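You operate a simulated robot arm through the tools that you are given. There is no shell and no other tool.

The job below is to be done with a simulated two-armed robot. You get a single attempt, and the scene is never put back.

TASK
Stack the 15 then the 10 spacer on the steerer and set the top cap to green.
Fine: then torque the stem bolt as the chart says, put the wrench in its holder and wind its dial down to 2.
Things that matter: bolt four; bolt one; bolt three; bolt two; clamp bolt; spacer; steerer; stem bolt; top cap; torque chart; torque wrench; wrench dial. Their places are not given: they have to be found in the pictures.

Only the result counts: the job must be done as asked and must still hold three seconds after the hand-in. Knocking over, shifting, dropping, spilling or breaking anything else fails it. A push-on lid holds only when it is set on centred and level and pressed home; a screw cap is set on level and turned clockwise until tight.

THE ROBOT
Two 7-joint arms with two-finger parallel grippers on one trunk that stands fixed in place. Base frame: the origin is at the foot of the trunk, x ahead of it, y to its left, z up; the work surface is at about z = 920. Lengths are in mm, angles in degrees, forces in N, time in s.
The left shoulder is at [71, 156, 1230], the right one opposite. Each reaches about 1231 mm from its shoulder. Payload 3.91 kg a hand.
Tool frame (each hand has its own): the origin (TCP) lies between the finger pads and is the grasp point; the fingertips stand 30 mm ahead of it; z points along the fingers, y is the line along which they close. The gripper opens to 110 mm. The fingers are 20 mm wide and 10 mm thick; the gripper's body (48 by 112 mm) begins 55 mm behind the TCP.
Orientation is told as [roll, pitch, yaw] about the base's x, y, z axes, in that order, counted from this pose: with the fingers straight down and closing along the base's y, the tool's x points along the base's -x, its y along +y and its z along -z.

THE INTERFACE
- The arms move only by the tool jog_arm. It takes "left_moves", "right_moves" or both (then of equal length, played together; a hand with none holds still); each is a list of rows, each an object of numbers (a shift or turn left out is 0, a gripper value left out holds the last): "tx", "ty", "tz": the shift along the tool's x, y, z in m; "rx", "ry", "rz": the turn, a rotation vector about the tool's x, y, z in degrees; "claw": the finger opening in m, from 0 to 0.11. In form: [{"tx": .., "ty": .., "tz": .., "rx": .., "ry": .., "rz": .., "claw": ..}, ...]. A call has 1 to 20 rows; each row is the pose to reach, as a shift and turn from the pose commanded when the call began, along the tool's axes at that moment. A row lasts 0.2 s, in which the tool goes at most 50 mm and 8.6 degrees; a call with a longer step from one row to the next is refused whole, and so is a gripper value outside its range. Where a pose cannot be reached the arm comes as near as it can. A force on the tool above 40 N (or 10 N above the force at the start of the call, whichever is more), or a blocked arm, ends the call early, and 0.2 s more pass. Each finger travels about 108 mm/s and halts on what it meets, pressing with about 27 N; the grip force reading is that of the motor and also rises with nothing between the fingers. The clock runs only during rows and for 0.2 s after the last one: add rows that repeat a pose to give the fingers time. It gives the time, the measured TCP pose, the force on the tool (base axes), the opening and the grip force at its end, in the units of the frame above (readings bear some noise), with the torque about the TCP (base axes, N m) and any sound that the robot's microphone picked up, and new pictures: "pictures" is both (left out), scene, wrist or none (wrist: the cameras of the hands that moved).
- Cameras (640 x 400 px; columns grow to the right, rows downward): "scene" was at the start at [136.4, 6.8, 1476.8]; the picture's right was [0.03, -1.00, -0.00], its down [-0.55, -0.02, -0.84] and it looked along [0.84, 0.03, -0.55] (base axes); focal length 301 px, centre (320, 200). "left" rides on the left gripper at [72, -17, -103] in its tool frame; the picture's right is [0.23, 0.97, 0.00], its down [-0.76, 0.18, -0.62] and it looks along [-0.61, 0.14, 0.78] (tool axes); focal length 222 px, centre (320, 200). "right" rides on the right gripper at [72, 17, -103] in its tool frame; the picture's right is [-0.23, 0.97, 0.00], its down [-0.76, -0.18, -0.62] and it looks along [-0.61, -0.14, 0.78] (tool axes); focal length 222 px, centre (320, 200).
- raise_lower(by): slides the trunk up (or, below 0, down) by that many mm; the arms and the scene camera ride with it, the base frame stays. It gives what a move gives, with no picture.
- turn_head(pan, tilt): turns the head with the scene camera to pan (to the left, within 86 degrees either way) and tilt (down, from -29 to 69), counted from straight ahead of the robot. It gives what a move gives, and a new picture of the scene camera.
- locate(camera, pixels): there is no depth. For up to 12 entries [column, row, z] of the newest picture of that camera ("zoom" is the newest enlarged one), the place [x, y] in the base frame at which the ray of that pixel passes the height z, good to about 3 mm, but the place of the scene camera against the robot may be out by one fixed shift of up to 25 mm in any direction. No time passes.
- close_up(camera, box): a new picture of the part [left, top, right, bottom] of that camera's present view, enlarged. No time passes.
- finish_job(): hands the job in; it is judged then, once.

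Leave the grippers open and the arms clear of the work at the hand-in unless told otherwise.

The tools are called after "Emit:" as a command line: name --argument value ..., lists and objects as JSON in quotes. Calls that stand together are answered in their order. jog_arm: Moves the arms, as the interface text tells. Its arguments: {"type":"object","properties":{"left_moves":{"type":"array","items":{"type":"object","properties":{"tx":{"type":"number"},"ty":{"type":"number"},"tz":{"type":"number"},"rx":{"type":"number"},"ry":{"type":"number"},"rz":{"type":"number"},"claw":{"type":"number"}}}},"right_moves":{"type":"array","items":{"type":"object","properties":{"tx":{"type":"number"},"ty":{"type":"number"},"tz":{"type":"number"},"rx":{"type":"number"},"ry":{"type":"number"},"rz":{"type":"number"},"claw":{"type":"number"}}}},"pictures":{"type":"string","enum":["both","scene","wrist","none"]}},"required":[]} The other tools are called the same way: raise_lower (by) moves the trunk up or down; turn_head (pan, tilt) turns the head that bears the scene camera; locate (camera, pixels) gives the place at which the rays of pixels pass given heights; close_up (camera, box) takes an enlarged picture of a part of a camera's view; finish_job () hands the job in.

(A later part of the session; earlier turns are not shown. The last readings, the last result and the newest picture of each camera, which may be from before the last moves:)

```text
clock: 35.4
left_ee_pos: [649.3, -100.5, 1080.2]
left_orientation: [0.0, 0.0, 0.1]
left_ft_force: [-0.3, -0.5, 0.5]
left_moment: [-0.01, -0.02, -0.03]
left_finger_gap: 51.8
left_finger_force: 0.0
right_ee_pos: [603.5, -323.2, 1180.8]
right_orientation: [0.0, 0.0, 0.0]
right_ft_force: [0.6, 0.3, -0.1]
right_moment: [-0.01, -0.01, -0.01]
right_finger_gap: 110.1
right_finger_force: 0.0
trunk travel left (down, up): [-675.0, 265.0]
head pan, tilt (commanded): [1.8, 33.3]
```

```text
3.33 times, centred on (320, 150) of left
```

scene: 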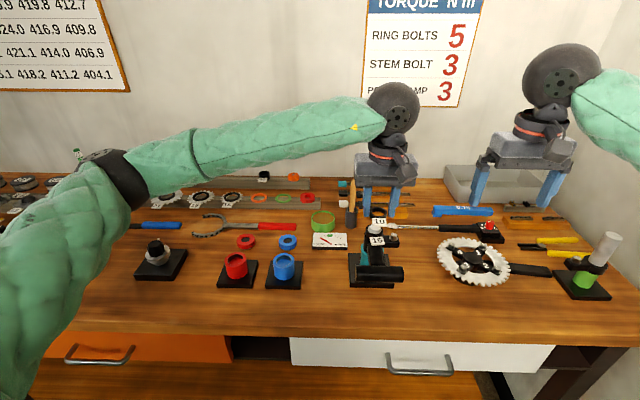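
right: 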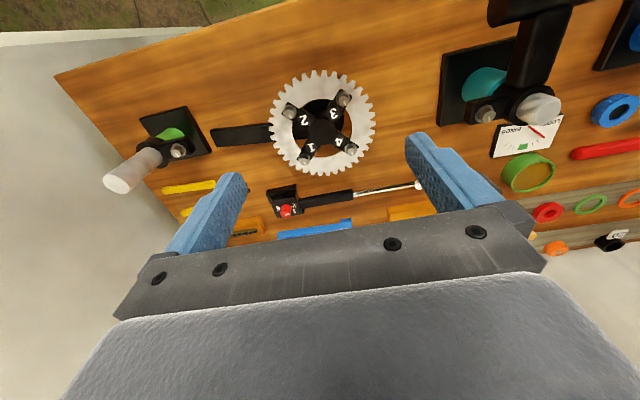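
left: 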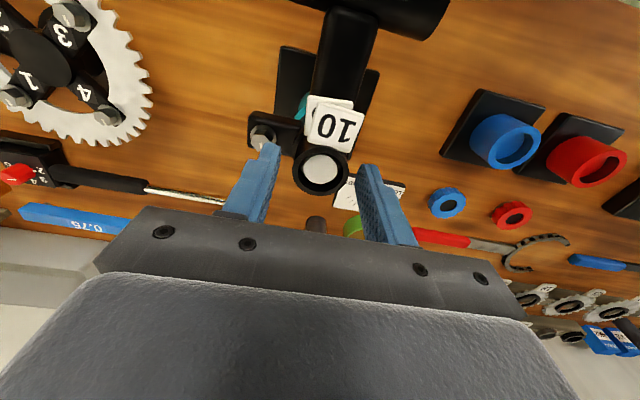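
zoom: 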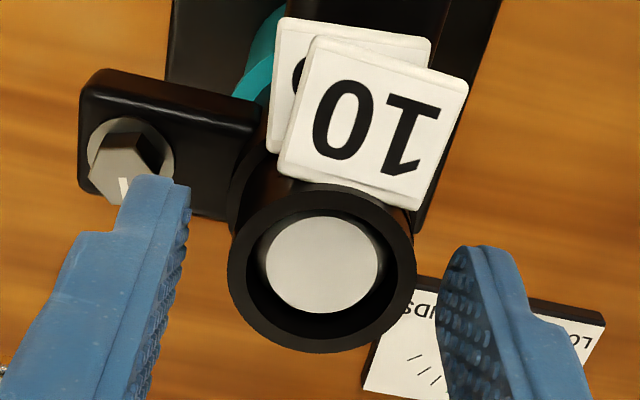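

Both spacers are on, with the steerer top slightly below the stack. Next is the top cap: I'll lift, travel to about (1031,131) on the back rail and look down at the orange cap.

Emit:
jog_arm --left_moves '[{"tz": -0.02}, {"tz": -0.05}, {"tx": -0.04, "ty": 0.02, "tz": -0.05, "claw": 0.07}, {"tx": -0.08, "ty": 0.044, "tz": -0.05}, {"tx": -0.12, "ty": 0.068, "tz": -0.05}, {"tx": -0.16, "ty": 0.092, "tz": -0.05}, {"tx": -0.2, "ty": 0.116, "tz": -0.05}, {"tx": -0.24, "ty": 0.14, "tz": -0.05}, {"tx": -0.28, "ty": 0.164, "tz": -0.05}, {"tx": -0.32, "ty": 0.188, "tz": -0.05}, {"tx": -0.355, "ty": 0.212, "tz": -0.05}, {"tx": -0.383, "ty": 0.232, "tz": -0.04}, {"tx": -0.383, "ty": 0.232, "tz": 0.0}, {"tx": -0.383, "ty": 0.232, "tz": 0.03}, {"tx": -0.383, "ty": 0.232, "tz": 0.03}]' --pictures "both"

Emit:
close_up --camera "left" --box '[240, 80, 400, 200]'

Emit:
close_up --camera "scene" --box '[350, 190, 400, 250]'

Emit:
close_up --camera "scene" --box '[260, 130, 330, 190]'

```text
clock: 38.6
left_ee_pos: [1031.4, 132.3, 1048.1]
left_orientation: [0.0, -0.1, 0.0]
left_ft_force: [-0.3, -1.2, -0.6]
left_moment: [0.02, -0.02, -0.01]
left_finger_gap: 70.2
left_finger_force: 0.0
right_ee_pos: [602.5, -321.9, 1181.0]
right_orientation: [-0.1, 0.0, 0.0]
right_ft_force: [0.8, 0.4, -0.7]
right_moment: [0.03, 0.0, 0.02]
right_finger_gap: 109.9
right_finger_force: 0.0
trunk travel left (down, up): [-675.0, 265.0]
head pan, tilt (commanded): [1.8, 33.3]
```

scene: 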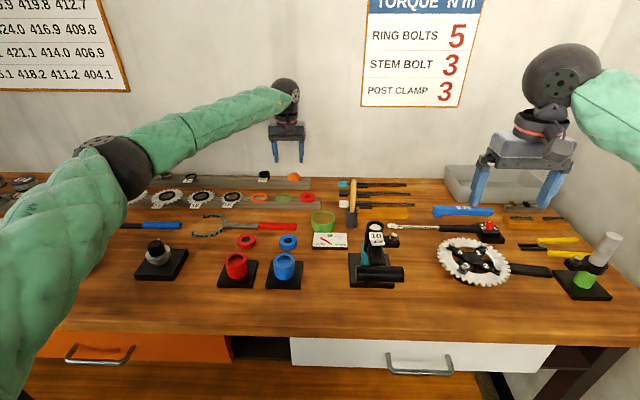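
left: 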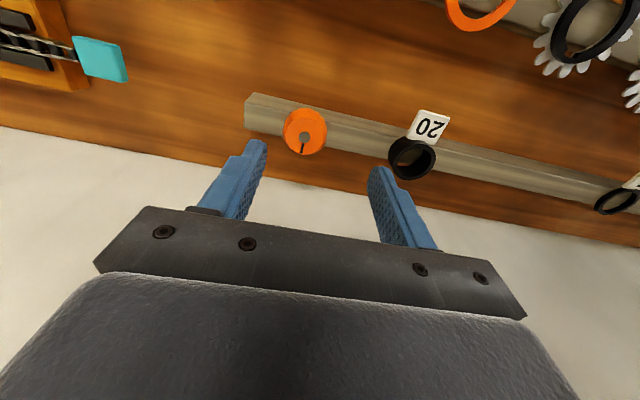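

```text
3.33 times, centred on (320, 140) of left
```

zoom: 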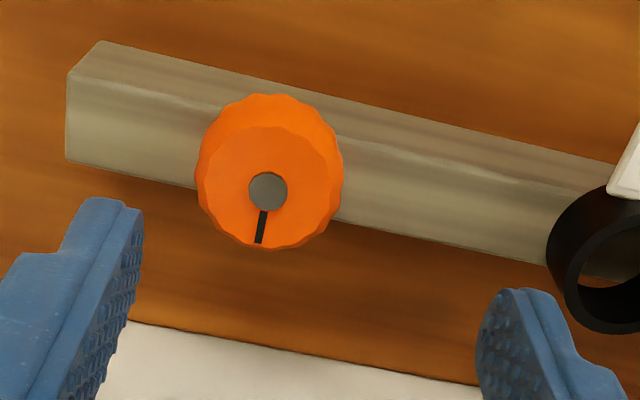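

```text
6.67 times, centred on (375, 220) of scene
```

zoom: 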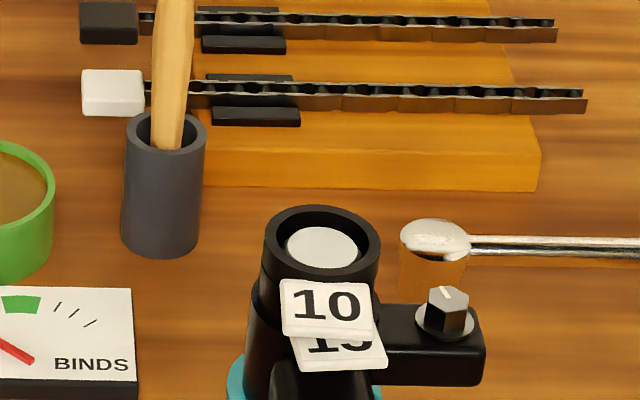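

```text
6.67 times, centred on (295, 160) of scene
```

zoom: 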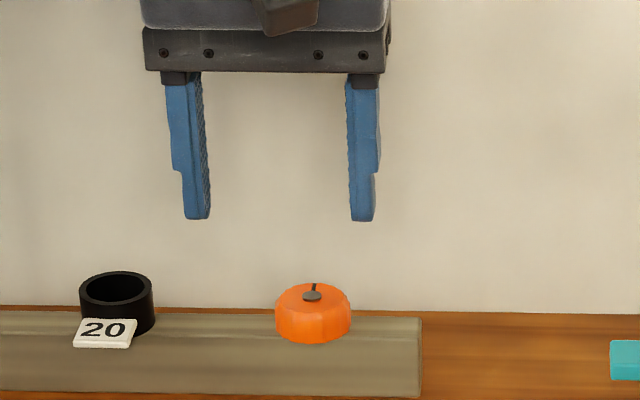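

The cap is at about (304,137) in the left view, roughly 13 mm to -y of the axis. I'll shift over it, lower part way and look again.

Emit:
jog_arm --left_moves '[{"tx": -0.001, "ty": -0.007, "tz": 0.01}, {"tx": -0.0015, "ty": -0.0133, "tz": 0.025}, {"tx": -0.0015, "ty": -0.0133, "tz": 0.033}, {"tx": -0.0015, "ty": -0.0133, "tz": 0.033}]' --pictures "wrist"

Emit:
close_up --camera "left" --box '[240, 90, 400, 210]'

Emit:
close_up --camera "scene" --box '[260, 140, 330, 195]'

```text
clock: 39.6
left_ee_pos: [1032.8, 117.4, 1016.0]
left_orientation: [0.0, -0.1, 0.1]
left_ft_force: [-0.4, 0.0, -0.4]
left_moment: [0.01, -0.02, 0.01]
left_finger_gap: 70.0
left_finger_force: 0.0
right_ee_pos: [602.0, -322.6, 1179.5]
right_orientation: [0.0, 0.0, 0.0]
right_ft_force: [0.5, 0.1, 0.3]
right_moment: [-0.04, -0.01, -0.02]
right_finger_gap: 109.9
right_finger_force: 0.1
trunk travel left (down, up): [-675.0, 265.0]
head pan, tilt (commanded): [1.8, 33.3]
```

left: 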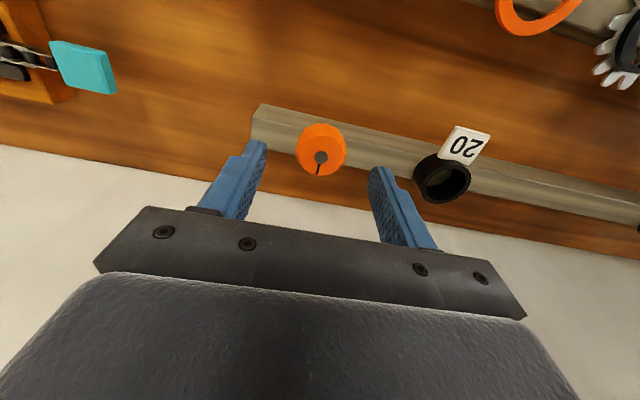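

```text
3.33 times, centred on (320, 150) of left
```

zoom: 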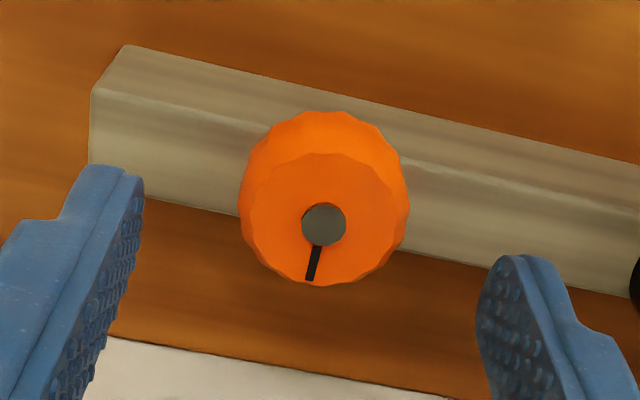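

```text
7.27 times, centred on (295, 168) of scene
```

zoom: 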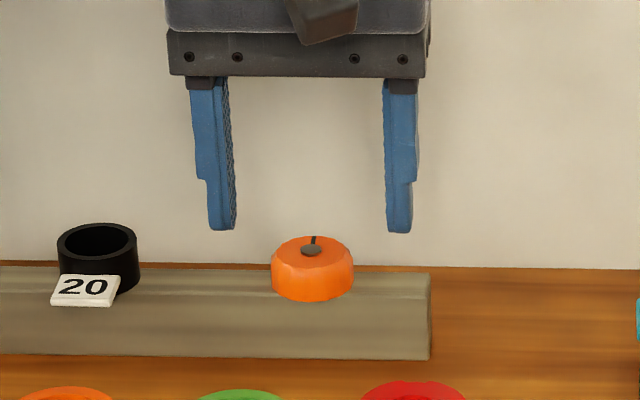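

The cap is centred under the hand with its top at about z=975. I'll lower to z≈990 around it, check, then grip.

Emit:
jog_arm --left_moves '[{"tx": -0.001, "ty": 0.0003, "tz": 0.013}, {"tx": -0.001, "ty": 0.0003, "tz": 0.026}, {"tx": -0.001, "ty": 0.0003, "tz": 0.026}, {"tx": -0.001, "ty": 0.0003, "tz": 0.026}]' --pictures "wrist"

Emit:
close_up --camera "left" --box '[240, 110, 400, 230]'

Emit:
close_up --camera "scene" --box '[260, 140, 330, 195]'

```text
clock: 40.6
left_ee_pos: [1034.6, 117.9, 990.3]
left_orientation: [0.0, 0.0, 0.1]
left_ft_force: [-0.5, 0.4, -0.2]
left_moment: [-0.01, -0.01, 0.0]
left_finger_gap: 70.2
left_finger_force: 0.0
right_ee_pos: [602.4, -322.9, 1180.3]
right_orientation: [0.0, -0.1, 0.1]
right_ft_force: [0.4, -0.6, 0.5]
right_moment: [0.01, 0.0, 0.01]
right_finger_gap: 110.1
right_finger_force: 0.0
trunk travel left (down, up): [-675.0, 265.0]
head pan, tilt (commanded): [1.8, 33.3]
```

left: 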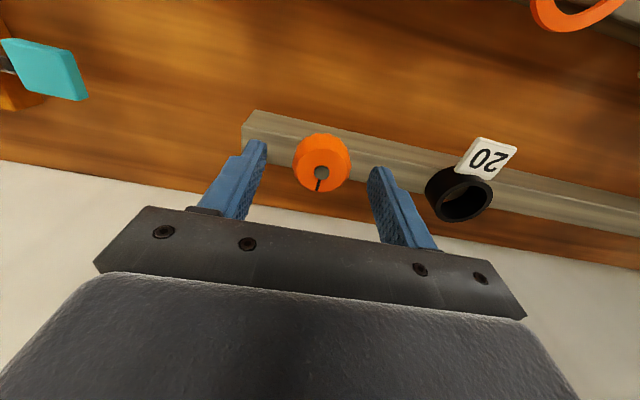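

```text
3.33 times, centred on (320, 170) of left
```

zoom: 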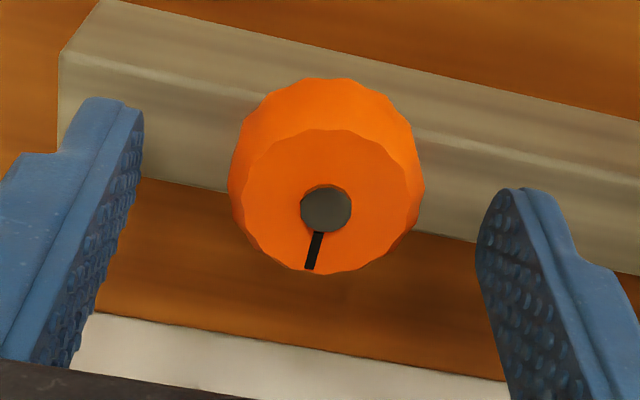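

```text
7.27 times, centred on (295, 168) of scene
```

zoom: 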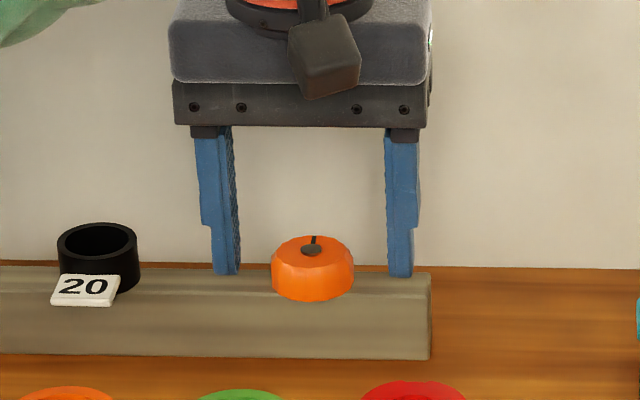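

I'll shift about 1.5 mm toward the robot to centre on the cap, then close.

Emit:
jog_arm --left_moves '[{"tx": 0.0015, "ty": 0.0006, "claw": 0.06}, {"tx": 0.0015, "ty": 0.0006, "claw": 0.048}, {"tx": 0.0015, "ty": 0.0006, "claw": 0.04}, {"tx": 0.0015, "ty": 0.0006, "claw": 0.03}, {"tx": 0.0015, "ty": 0.0006, "claw": 0.03}, {"tx": 0.0015, "ty": 0.0006, "claw": 0.03}]' --pictures "wrist"

Emit:
close_up --camera "left" --box '[240, 110, 400, 230]'

```text
clock: 42.0
left_ee_pos: [1033.8, 119.6, 992.4]
left_orientation: [0.1, 0.1, 0.1]
left_ft_force: [0.3, -0.4, -0.7]
left_moment: [0.02, -0.01, 0.0]
left_finger_gap: 36.0
left_finger_force: 27.6
right_ee_pos: [603.7, -321.3, 1181.1]
right_orientation: [0.0, 0.0, -0.1]
right_ft_force: [-0.2, -0.1, -0.4]
right_moment: [0.0, 0.0, 0.01]
right_finger_gap: 110.0
right_finger_force: 0.0
trunk travel left (down, up): [-675.0, 265.0]
head pan, tilt (commanded): [1.8, 33.3]
```

left: 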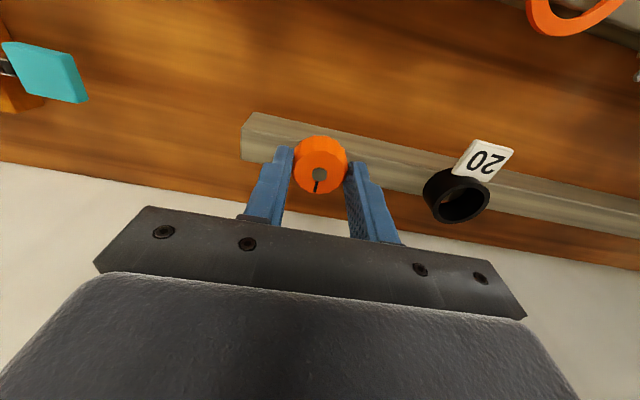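

```text
3.33 times, centred on (320, 170) of left
```

zoom: 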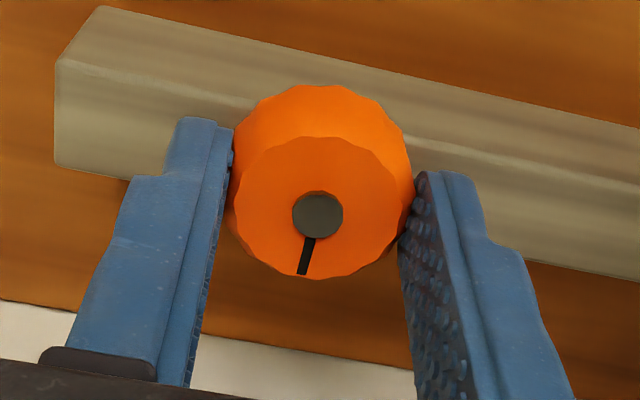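

The cap is gripped (gap 36) and centred in the hand. I'll lift and carry it above the steerer.

Emit:
jog_arm --left_moves '[{"tz": -0.02}, {"tz": -0.05}, {"tz": -0.09}, {"tz": -0.13}, {"tx": 0.038, "ty": -0.022, "tz": -0.13}, {"tx": 0.076, "ty": -0.044, "tz": -0.13}, {"tx": 0.114, "ty": -0.066, "tz": -0.13}, {"tx": 0.152, "ty": -0.088, "tz": -0.13}, {"tx": 0.19, "ty": -0.11, "tz": -0.13}, {"tx": 0.228, "ty": -0.132, "tz": -0.13}, {"tx": 0.266, "ty": -0.154, "tz": -0.13}, {"tx": 0.304, "ty": -0.176, "tz": -0.13}, {"tx": 0.342, "ty": -0.198, "tz": -0.13}, {"tx": 0.384, "ty": -0.2195, "tz": -0.13}, {"tx": 0.384, "ty": -0.2195, "tz": -0.13}, {"tx": 0.384, "ty": -0.2195, "tz": -0.13}]' --pictures "both"

Emit:
close_up --camera "scene" --box '[350, 190, 400, 250]'

Emit:
close_up --camera "left" --box '[260, 90, 380, 210]'

```text
clock: 45.4
left_ee_pos: [646.2, -100.5, 1118.7]
left_orientation: [0.1, -0.1, 0.1]
left_ft_force: [0.1, -0.5, 0.5]
left_moment: [0.02, 0.0, 0.05]
left_finger_gap: 35.7
left_finger_force: 26.8
right_ee_pos: [601.7, -321.9, 1180.7]
right_orientation: [0.1, 0.0, 0.0]
right_ft_force: [-0.3, -0.7, -1.0]
right_moment: [0.03, -0.01, 0.02]
right_finger_gap: 110.0
right_finger_force: 0.1
trunk travel left (down, up): [-675.0, 265.0]
head pan, tilt (commanded): [1.8, 33.3]
```

scene: 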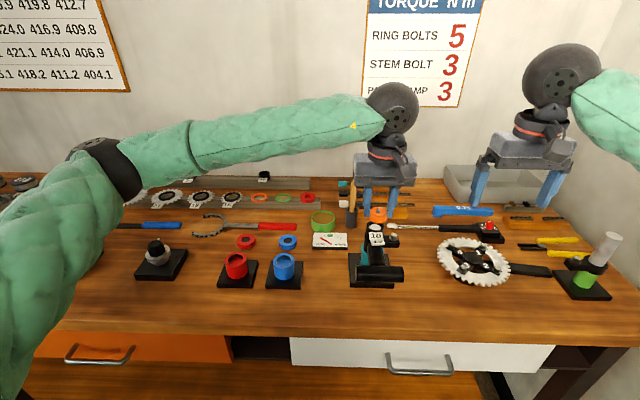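
left: 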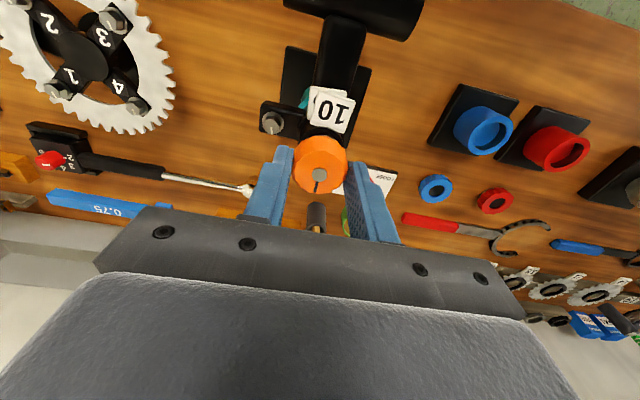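

```text
6.67 times, centred on (375, 220) of scene
```

zoom: 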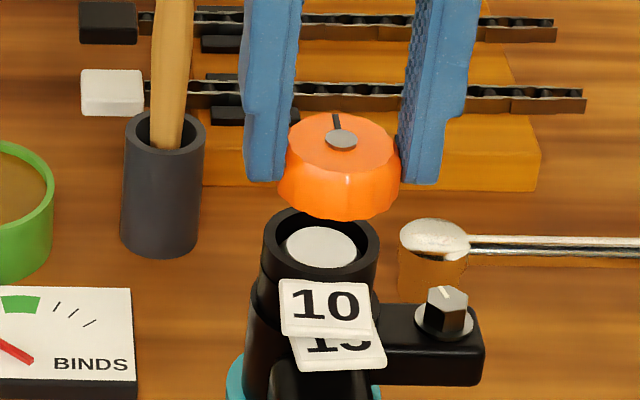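

```text
3.33 times, centred on (320, 150) of left
```

zoom: 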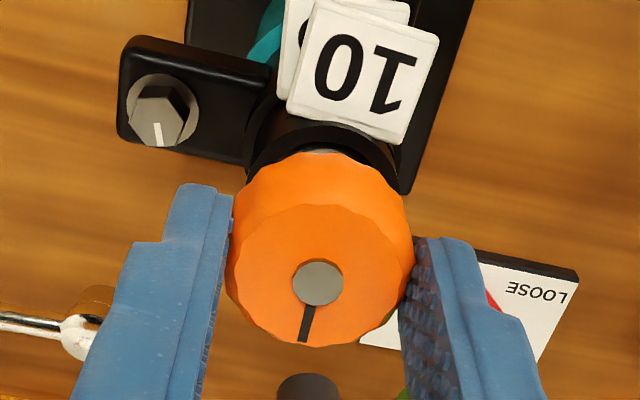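

I'll correct +2.5 mm in x and lower the cap to just above the stack, then look.

Emit:
jog_arm --left_moves '[{"tx": -0.0025, "ty": 0.0005, "tz": 0.008}, {"tx": -0.0025, "ty": 0.0005, "tz": 0.014}, {"tx": -0.0025, "ty": 0.0005, "tz": 0.018}, {"tx": -0.0025, "ty": 0.0005, "tz": 0.018}]' --pictures "wrist"

Emit:
close_up --camera "scene" --box '[350, 200, 400, 250]'

Emit:
close_up --camera "left" --box '[260, 90, 380, 210]'

```text
clock: 46.4
left_ee_pos: [652.1, -101.5, 1102.9]
left_orientation: [0.0, 0.0, 0.1]
left_ft_force: [0.4, -0.2, 0.2]
left_moment: [-0.01, 0.02, 0.0]
left_finger_gap: 35.9
left_finger_force: 27.2
right_ee_pos: [601.7, -321.7, 1179.8]
right_orientation: [-0.1, 0.0, 0.0]
right_ft_force: [0.0, 0.0, 0.6]
right_moment: [0.01, 0.04, 0.02]
right_finger_gap: 109.9
right_finger_force: 0.0
trunk travel left (down, up): [-675.0, 265.0]
head pan, tilt (commanded): [1.8, 33.3]
```

left: 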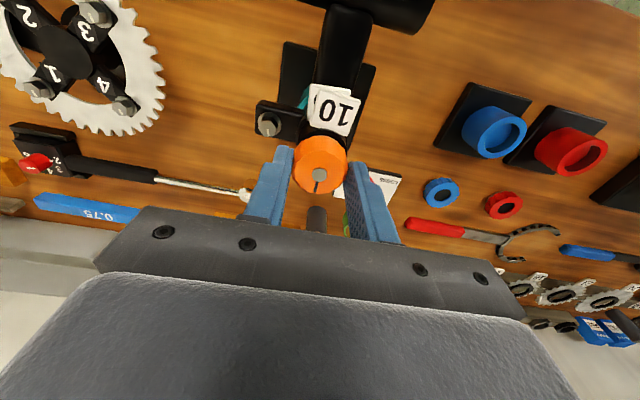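

```text
8.00 times, centred on (375, 225) of scene
```

zoom: 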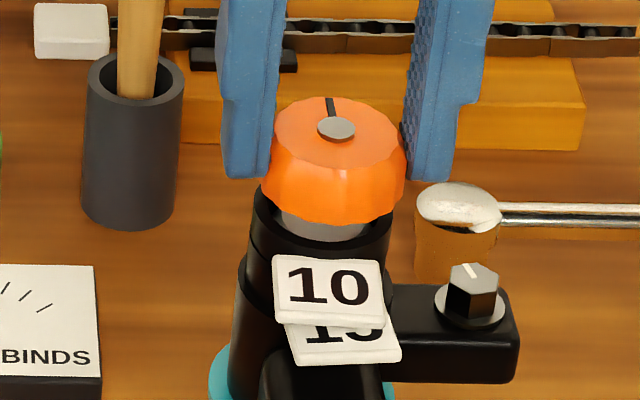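

```text
3.33 times, centred on (320, 150) of left
```

zoom: 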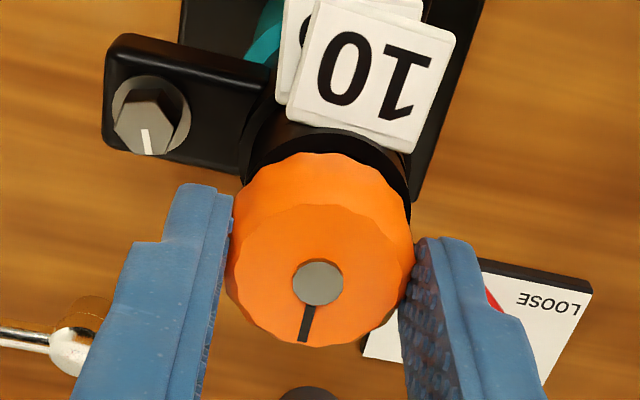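

By my command bookkeeping the cap is now about 3.3 mm too far in +x, because the pose readings lag after long moves. I'll correct that and lower gently onto the stack.

Emit:
jog_arm --left_moves '[{"tx": 0.0015, "ty": -0.0003, "tz": 0.0}, {"tx": 0.0033, "ty": -0.0003, "tz": 0.002}, {"tx": 0.0033, "ty": -0.0003, "tz": 0.004}, {"tx": 0.0033, "ty": -0.0003, "tz": 0.006}, {"tx": 0.0033, "ty": -0.0003, "tz": 0.0075}, {"tx": 0.0033, "ty": -0.0003, "tz": 0.0075}]' --pictures "wrist"

Emit:
close_up --camera "scene" --box '[350, 200, 400, 250]'

Emit:
close_up --camera "left" --box '[260, 90, 380, 210]'

```text
clock: 47.8
left_ee_pos: [648.7, -101.1, 1094.8]
left_orientation: [0.0, 0.0, 0.0]
left_ft_force: [0.5, 1.1, 0.9]
left_moment: [0.01, 0.04, 0.01]
left_finger_gap: 35.8
left_finger_force: 26.9
right_ee_pos: [601.6, -322.1, 1179.8]
right_orientation: [-0.1, 0.1, -0.1]
right_ft_force: [-0.1, 0.3, 0.8]
right_moment: [0.01, 0.0, 0.01]
right_finger_gap: 109.8
right_finger_force: 0.1
trunk travel left (down, up): [-675.0, 265.0]
head pan, tilt (commanded): [1.8, 33.3]
```

left: 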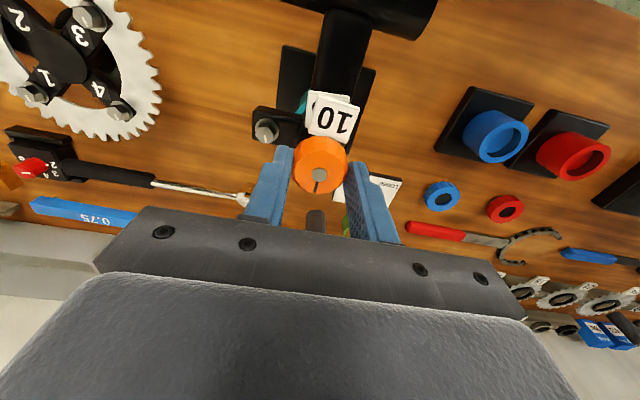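

```text
8.00 times, centred on (375, 225) of scene
```

zoom: 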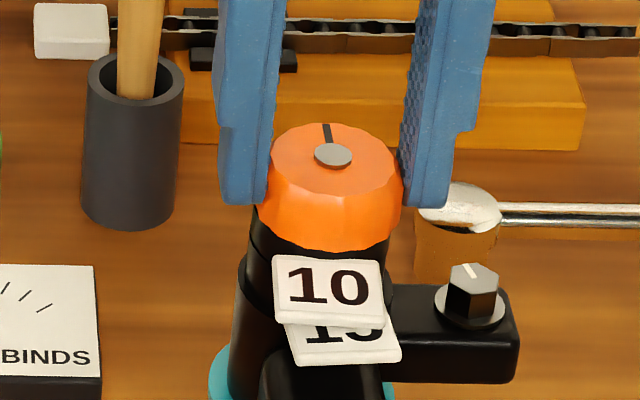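

```text
3.33 times, centred on (320, 150) of left
```

zoom: 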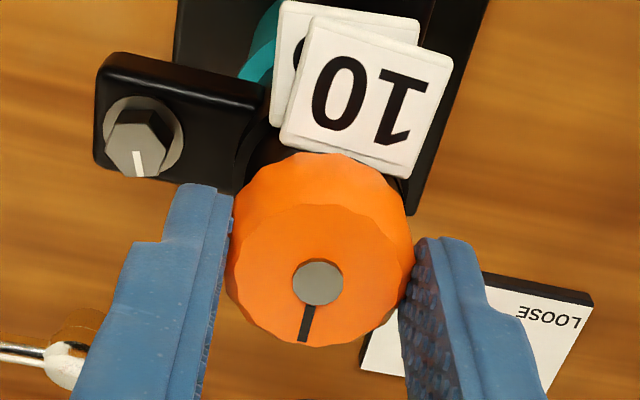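

The scene view shows the cap overhanging the ring by about 1.5 mm to the right (-y). I'll shift +1 mm in y and lower in 1 mm steps until contact.

Emit:
jog_arm --left_moves '[{"ty": 0.0012, "tz": 0.0}, {"ty": 0.0012, "tz": 0.001}, {"ty": 0.0012, "tz": 0.002}, {"ty": 0.0012, "tz": 0.003}, {"ty": 0.0012, "tz": 0.004}, {"ty": 0.0012, "tz": 0.004}]' --pictures "wrist"

Emit:
close_up --camera "scene" --box '[350, 200, 400, 250]'

Emit:
close_up --camera "scene" --box '[305, 220, 355, 255]'

```text
clock: 49.2
left_ee_pos: [648.5, -100.2, 1093.2]
left_orientation: [-0.1, -0.1, 0.1]
left_ft_force: [9.3, -9.1, 17.1]
left_moment: [-0.3, -0.28, -0.09]
left_finger_gap: 36.2
left_finger_force: 27.1
right_ee_pos: [602.1, -323.6, 1179.9]
right_orientation: [0.0, 0.0, 0.0]
right_ft_force: [-0.4, -0.3, 0.5]
right_moment: [0.0, -0.03, -0.03]
right_finger_gap: 110.2
right_finger_force: 0.1
trunk travel left (down, up): [-675.0, 265.0]
head pan, tilt (commanded): [1.8, 33.3]
```

left: 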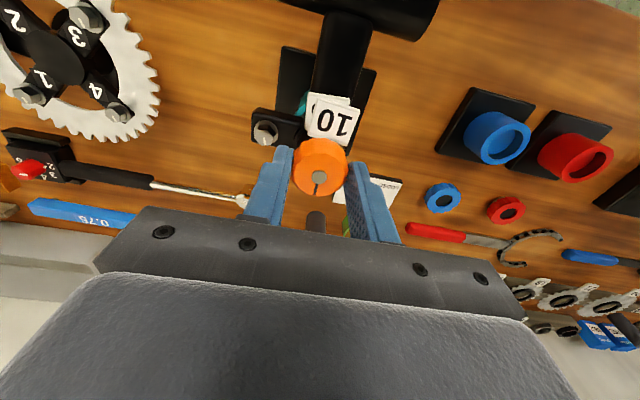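

```text
8.00 times, centred on (375, 225) of scene
```

zoom: 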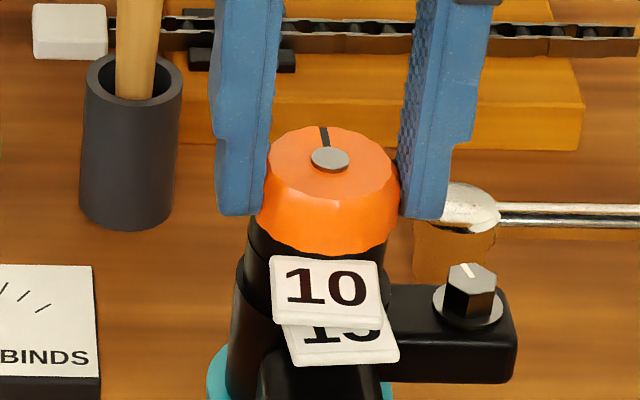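

```text
11.43 times, centred on (330, 238) of scene
```

zoom: 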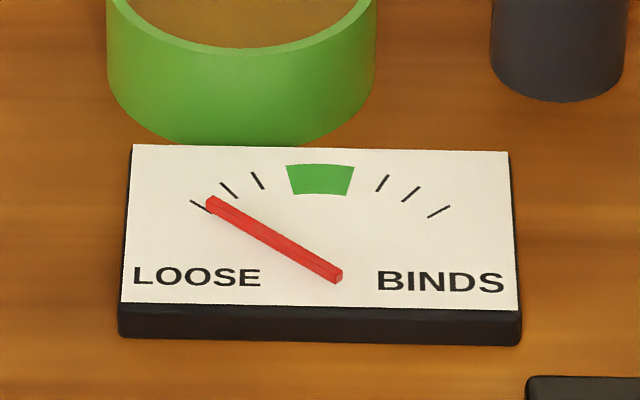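

There's contact at 17 N, and the side forces (+9 x, -9 y) say the cap wants to sit toward +x and -y. I'll lift 2 mm, shift, and set it down again.

Emit:
jog_arm --left_moves '[{"tz": -0.002}, {"tx": -0.001, "ty": -0.0012, "tz": -0.002}, {"tx": -0.001, "ty": -0.0012, "tz": -0.001}, {"tx": -0.001, "ty": -0.0012, "tz": 0.0}, {"tx": -0.001, "ty": -0.0012, "tz": 0.0}]' --pictures "wrist"

Emit:
close_up --camera "scene" --box '[350, 200, 400, 250]'

Emit:
close_up --camera "left" --box '[260, 90, 380, 210]'

```text
clock: 50.4
left_ee_pos: [646.9, -100.8, 1092.1]
left_orientation: [0.1, 0.0, 0.2]
left_ft_force: [-3.6, -3.0, 5.1]
left_moment: [-0.08, 0.13, 0.02]
left_finger_gap: 35.8
left_finger_force: 27.2
right_ee_pos: [602.7, -321.3, 1179.6]
right_orientation: [-0.1, 0.0, -0.1]
right_ft_force: [-0.4, -0.4, 0.4]
right_moment: [0.04, -0.01, 0.01]
right_finger_gap: 109.8
right_finger_force: 0.0
trunk travel left (down, up): [-675.0, 265.0]
head pan, tilt (commanded): [1.8, 33.3]
```

left: 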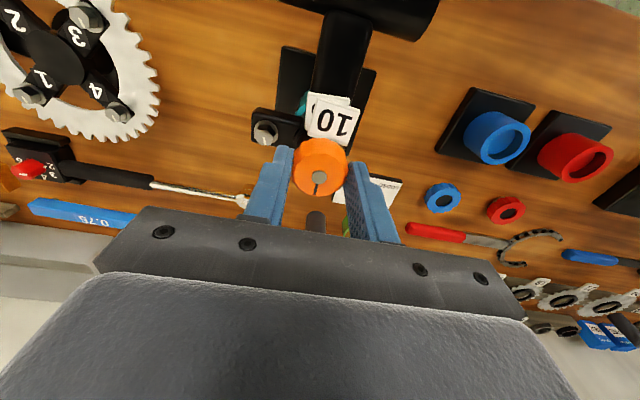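

```text
8.00 times, centred on (375, 225) of scene
```

zoom: 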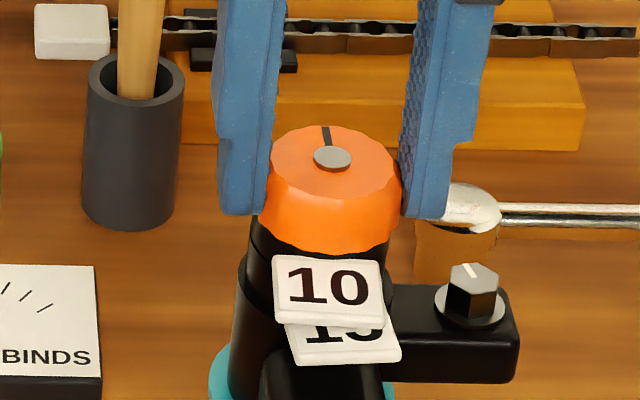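

```text
3.33 times, centred on (320, 150) of left
```

zoom: 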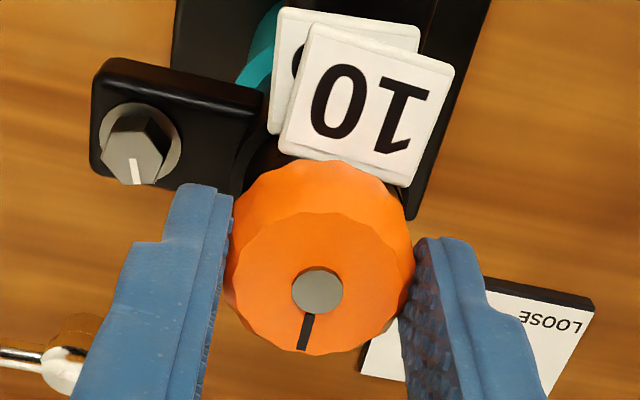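

The cap slid up in the grip a little and now rests on the stack with about 5 N. I'll turn it clockwise (rz positive) 64° and watch the gauge.

Emit:
jog_arm --left_moves '[{"rz": 8}, {"rz": 16}, {"rz": 24}, {"rz": 32}, {"rz": 40}, {"rz": 48}, {"rz": 56}, {"rz": 64}, {"rz": 64}]' --pictures "both"

Emit:
close_up --camera "scene" --box '[350, 200, 400, 250]'

Emit:
close_up --camera "scene" --box '[305, 220, 355, 255]'

Emit:
close_up --camera "left" --box '[260, 90, 380, 210]'

```text
clock: 52.4
left_ee_pos: [649.0, -98.8, 1092.8]
left_orientation: [0.0, -0.1, -64.0]
left_ft_force: [-1.1, 11.4, 18.3]
left_moment: [0.39, -0.12, 0.0]
left_finger_gap: 35.9
left_finger_force: 26.9
right_ee_pos: [601.1, -320.9, 1180.6]
right_orientation: [-0.1, 0.0, 0.0]
right_ft_force: [-0.6, -0.2, -0.2]
right_moment: [-0.02, 0.0, 0.03]
right_finger_gap: 110.2
right_finger_force: 0.0
trunk travel left (down, up): [-675.0, 265.0]
head pan, tilt (commanded): [1.8, 33.3]
```

scene: 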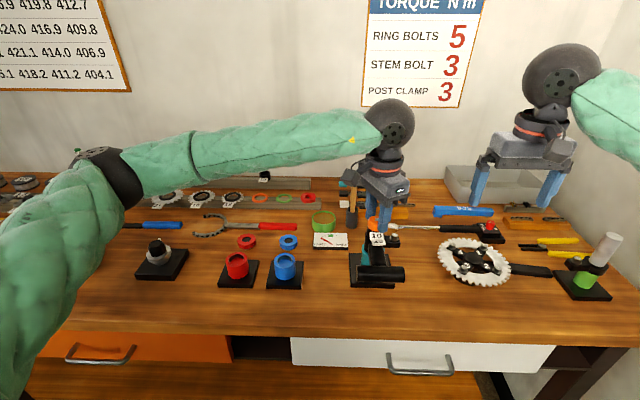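
left: 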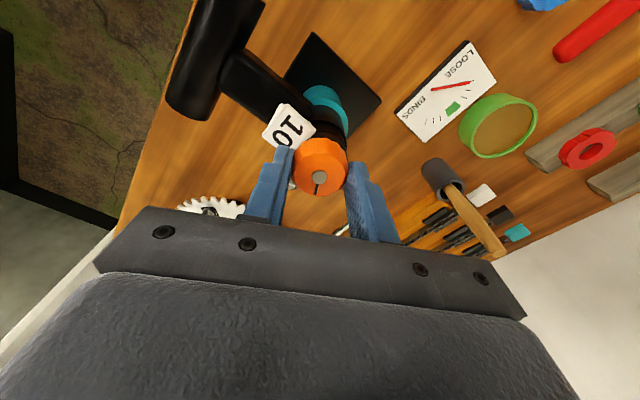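

```text
8.00 times, centred on (375, 225) of scene
```

zoom: 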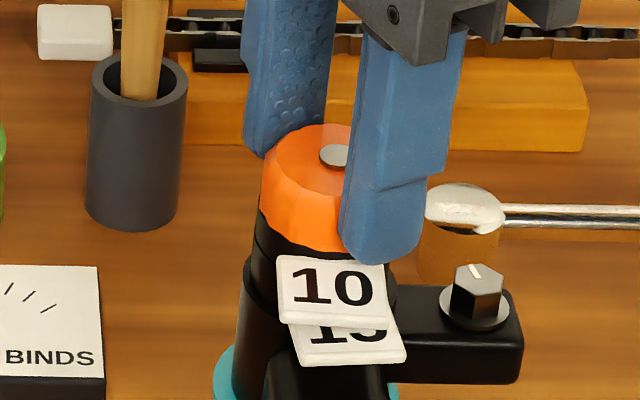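

```text
11.43 times, centred on (330, 238) of scene
```

zoom: 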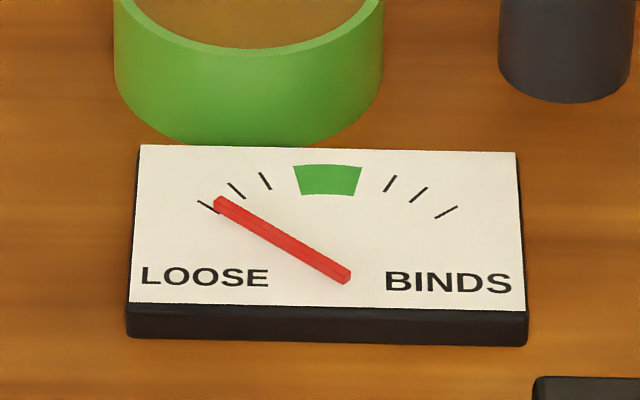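

```text
3.33 times, centred on (320, 150) of left
```

zoom: 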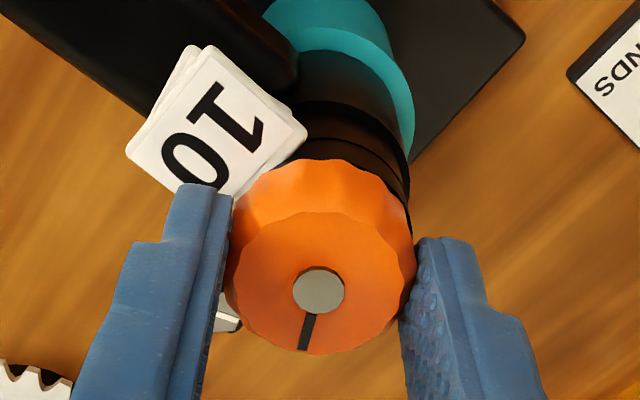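

The needle hasn't moved yet (still LOOSE), and a side force of +11 N in y has built up, so the cap is slightly off-axis. I'll nudge +1 mm in base y, ease up 1 mm, and read the forces.

Emit:
jog_arm --left_moves '[{"tx": 0.0009, "ty": 0.00044, "tz": -0.001}, {"tx": 0.0009, "ty": 0.00044, "tz": -0.001}, {"tx": 0.0009, "ty": 0.00044, "tz": -0.001}]' --pictures "none"

```text
clock: 53.2
left_ee_pos: [649.0, -98.9, 1093.5]
left_orientation: [0.0, 0.0, -63.9]
left_ft_force: [9.6, 4.7, 14.9]
left_moment: [0.12, -0.29, 0.02]
left_finger_gap: 35.6
left_finger_force: 26.6
right_ee_pos: [602.6, -322.0, 1180.9]
right_orientation: [0.0, 0.1, 0.0]
right_ft_force: [0.3, -0.4, 0.2]
right_moment: [0.02, -0.01, 0.0]
right_finger_gap: 110.1
right_finger_force: 0.0
trunk travel left (down, up): [-675.0, 265.0]
head pan, tilt (commanded): [1.8, 33.3]
```

The side force just moves around, so the cap isn't seated centrally. I'll let go and look at how it rests on the stack.

Emit:
jog_arm --left_moves '[{"tz": 0, "claw": 0.042}, {"tz": 0, "claw": 0.05}, {"tz": 0, "claw": 0.055}, {"tz": -0.01, "claw": 0.055}, {"tz": -0.03, "claw": 0.055}, {"tz": -0.03, "claw": 0.055}]' --pictures "both"

Emit:
close_up --camera "scene" --box '[350, 200, 400, 250]'

Emit:
close_up --camera "left" --box '[260, 70, 380, 190]'

```text
clock: 54.6
left_ee_pos: [650.1, -100.9, 1121.9]
left_orientation: [0.0, 0.1, -64.0]
left_ft_force: [1.1, -0.4, 0.5]
left_moment: [-0.02, -0.02, -0.01]
left_finger_gap: 55.1
left_finger_force: 0.1
right_ee_pos: [602.0, -321.3, 1180.7]
right_orientation: [0.1, 0.0, 0.0]
right_ft_force: [0.2, -0.6, 0.3]
right_moment: [0.05, -0.04, -0.01]
right_finger_gap: 110.1
right_finger_force: 0.1
trunk travel left (down, up): [-675.0, 265.0]
head pan, tilt (commanded): [1.8, 33.3]
```

scene: 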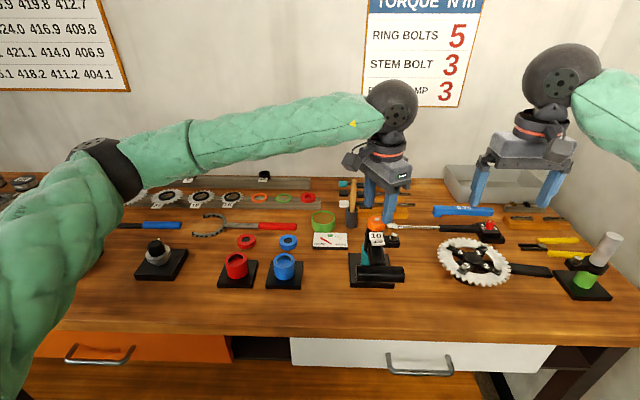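
left: 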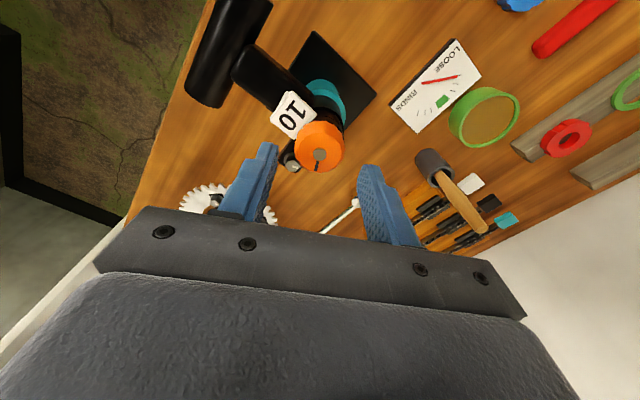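

```text
8.00 times, centred on (375, 225) of scene
```

zoom: 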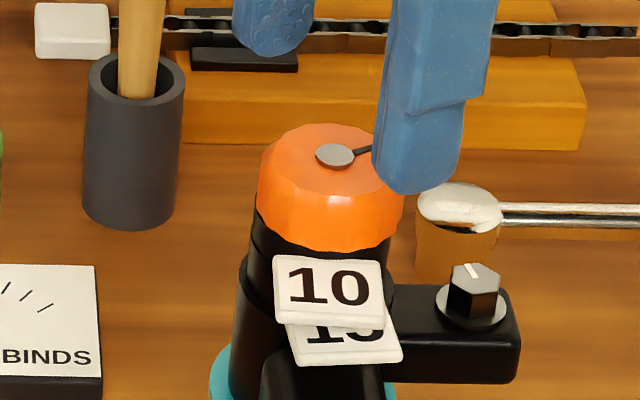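

```text
3.33 times, centred on (320, 130) of left
```

zoom: 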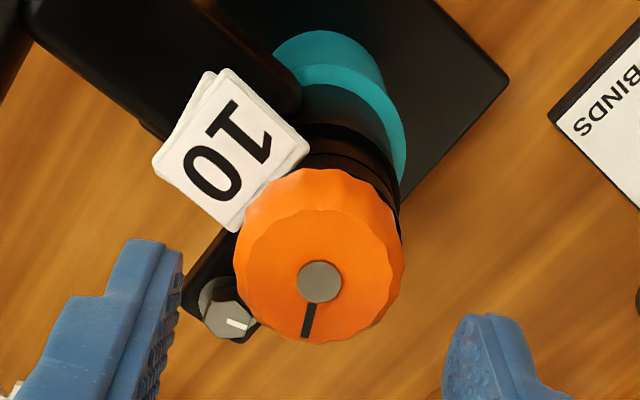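

The cap rests level on the stack, about 1 mm off-axis. I'll wind the open hand back counter-clockwise to yaw about +60° above it and re-centre on the steerer axis for a longer clockwise turn.

Emit:
jog_arm --left_moves '[{"rz": -8.2}, {"rz": -16.4}, {"rz": -24.6}, {"rz": -32.8}, {"rz": -41}, {"rz": -49.2}, {"rz": -57.4}, {"rz": -65.6}, {"rz": -73.8}, {"rz": -82}, {"rz": -90.2}, {"rz": -98.4}, {"rz": -106.6}, {"rz": -114.8}, {"rz": -123, "tx": -0.00055, "ty": -0.0014}, {"rz": -123, "tx": -0.00055, "ty": -0.0014}]' --pictures "both"

Emit:
close_up --camera "left" --box '[260, 70, 380, 190]'

Emit:
close_up --camera "scene" --box '[350, 200, 400, 250]'

```text
clock: 58.0
left_ee_pos: [648.8, -99.9, 1122.6]
left_orientation: [-0.1, 0.0, 59.1]
left_ft_force: [-0.2, 0.2, -0.8]
left_moment: [0.01, 0.0, 0.01]
left_finger_gap: 54.9
left_finger_force: 0.1
right_ee_pos: [602.9, -321.9, 1179.8]
right_orientation: [0.0, 0.0, 0.0]
right_ft_force: [0.3, -0.1, 0.7]
right_moment: [0.01, -0.01, 0.0]
right_finger_gap: 110.0
right_finger_force: 0.1
trunk travel left (down, up): [-675.0, 265.0]
head pan, tilt (commanded): [1.8, 33.3]
```

scene: 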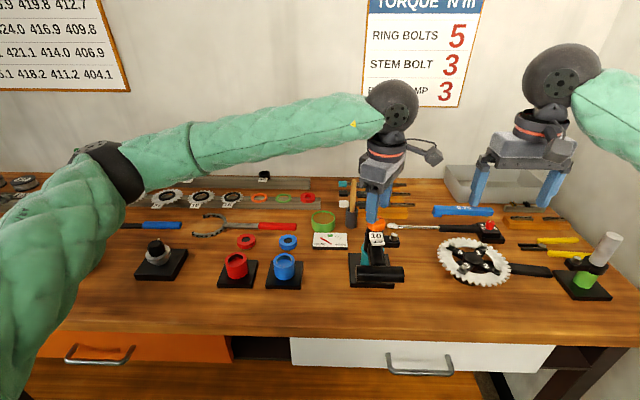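
left: 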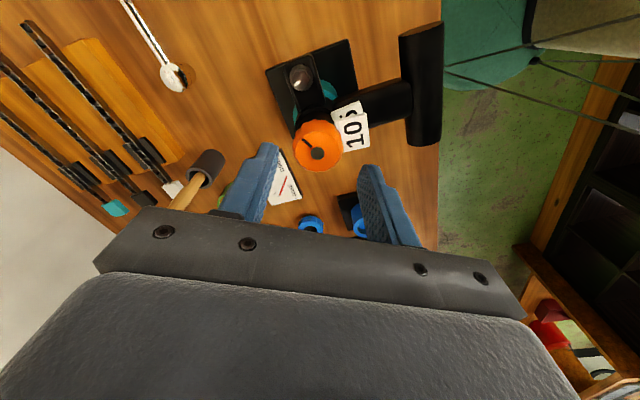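

```text
3.33 times, centred on (320, 130) of left
```

zoom: 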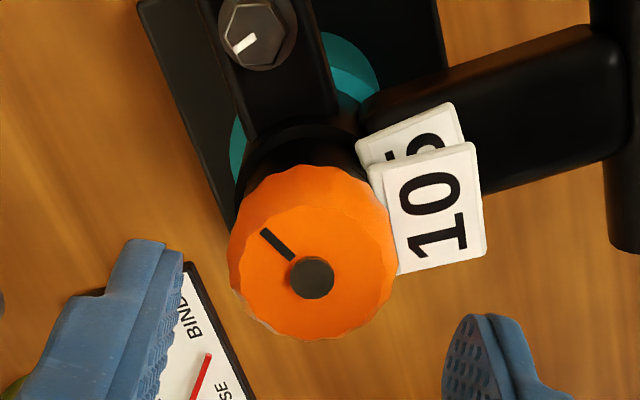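

```text
8.00 times, centred on (375, 225) of scene
```

zoom: 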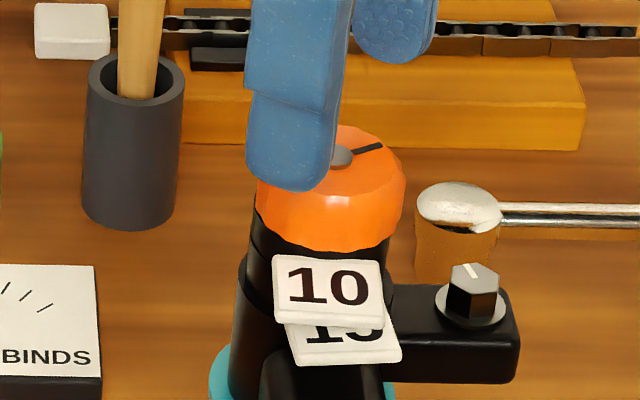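

The cap is about 1.5 mm off the axis along the closing direction, so closing the fingers here will centre it. I'll lower to z≈1093 and grip.

Emit:
jog_arm --left_moves '[{"tz": 0.015}, {"tz": 0.03}, {"tz": 0.031, "claw": 0.045}, {"tz": 0.031, "claw": 0.036}, {"tz": 0.031, "claw": 0.03}, {"tz": 0.031, "claw": 0.03}, {"tz": 0.031, "claw": 0.03}]' --pictures "wrist"

Emit:
close_up --camera "left" --box '[260, 90, 380, 210]'

Emit:
close_up --camera "scene" --box '[350, 200, 400, 250]'

```text
clock: 59.6
left_ee_pos: [649.5, -100.4, 1091.5]
left_orientation: [0.0, 0.0, 59.0]
left_ft_force: [14.6, -7.1, 5.8]
left_moment: [-0.16, -0.38, -0.07]
left_finger_gap: 35.5
left_finger_force: 27.0
right_ee_pos: [603.0, -322.2, 1179.3]
right_orientation: [0.0, 0.3, 0.0]
right_ft_force: [0.3, 0.4, 0.5]
right_moment: [0.0, 0.0, 0.01]
right_finger_gap: 110.1
right_finger_force: 0.1
trunk travel left (down, up): [-675.0, 265.0]
head pan, tilt (commanded): [1.8, 33.3]
```

left: 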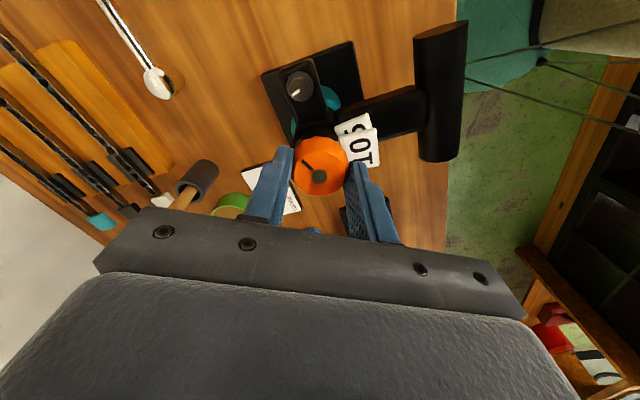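

```text
3.33 times, centred on (320, 150) of left
```

zoom: 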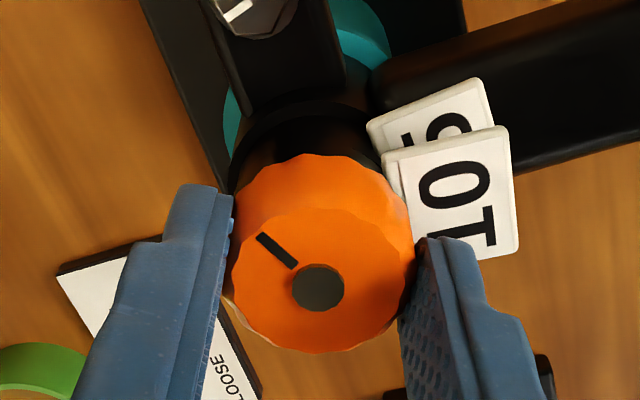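

```text
8.00 times, centred on (375, 225) of scene
```

zoom: 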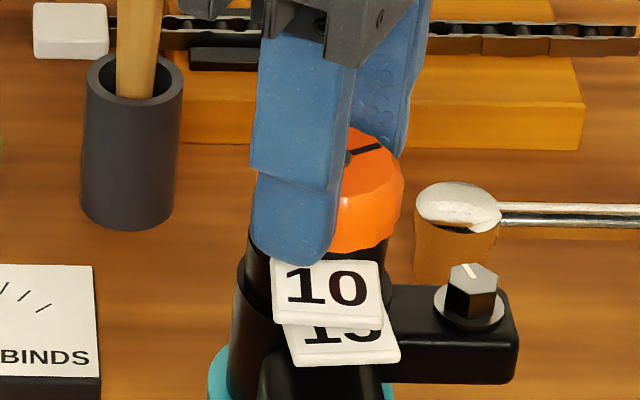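

Gripping gave a side force of (14.6,-7.1), so the cap is located on the stack, and its true axis is about (+1.6,-0.2) mm from my guess. I'll shift the hand onto that axis, check forces, then turn.

Emit:
jog_arm --left_moves '[{"tx": -0.0003, "ty": -0.0008}, {"tx": -0.00065, "ty": -0.0015}, {"tx": -0.00065, "ty": -0.0015}]' --pictures "none"

```text
clock: 60.4
left_ee_pos: [649.2, -100.9, 1091.0]
left_orientation: [0.1, 0.0, 59.0]
left_ft_force: [1.5, -4.3, 4.6]
left_moment: [-0.15, -0.13, -0.01]
left_finger_gap: 35.6
left_finger_force: 27.1
right_ee_pos: [603.9, -322.7, 1179.2]
right_orientation: [0.0, 0.0, 0.0]
right_ft_force: [0.1, -0.7, 0.1]
right_moment: [0.01, 0.0, 0.02]
right_finger_gap: 110.0
right_finger_force: 0.0
trunk travel left (down, up): [-675.0, 265.0]
head pan, tilt (commanded): [1.8, 33.3]
```

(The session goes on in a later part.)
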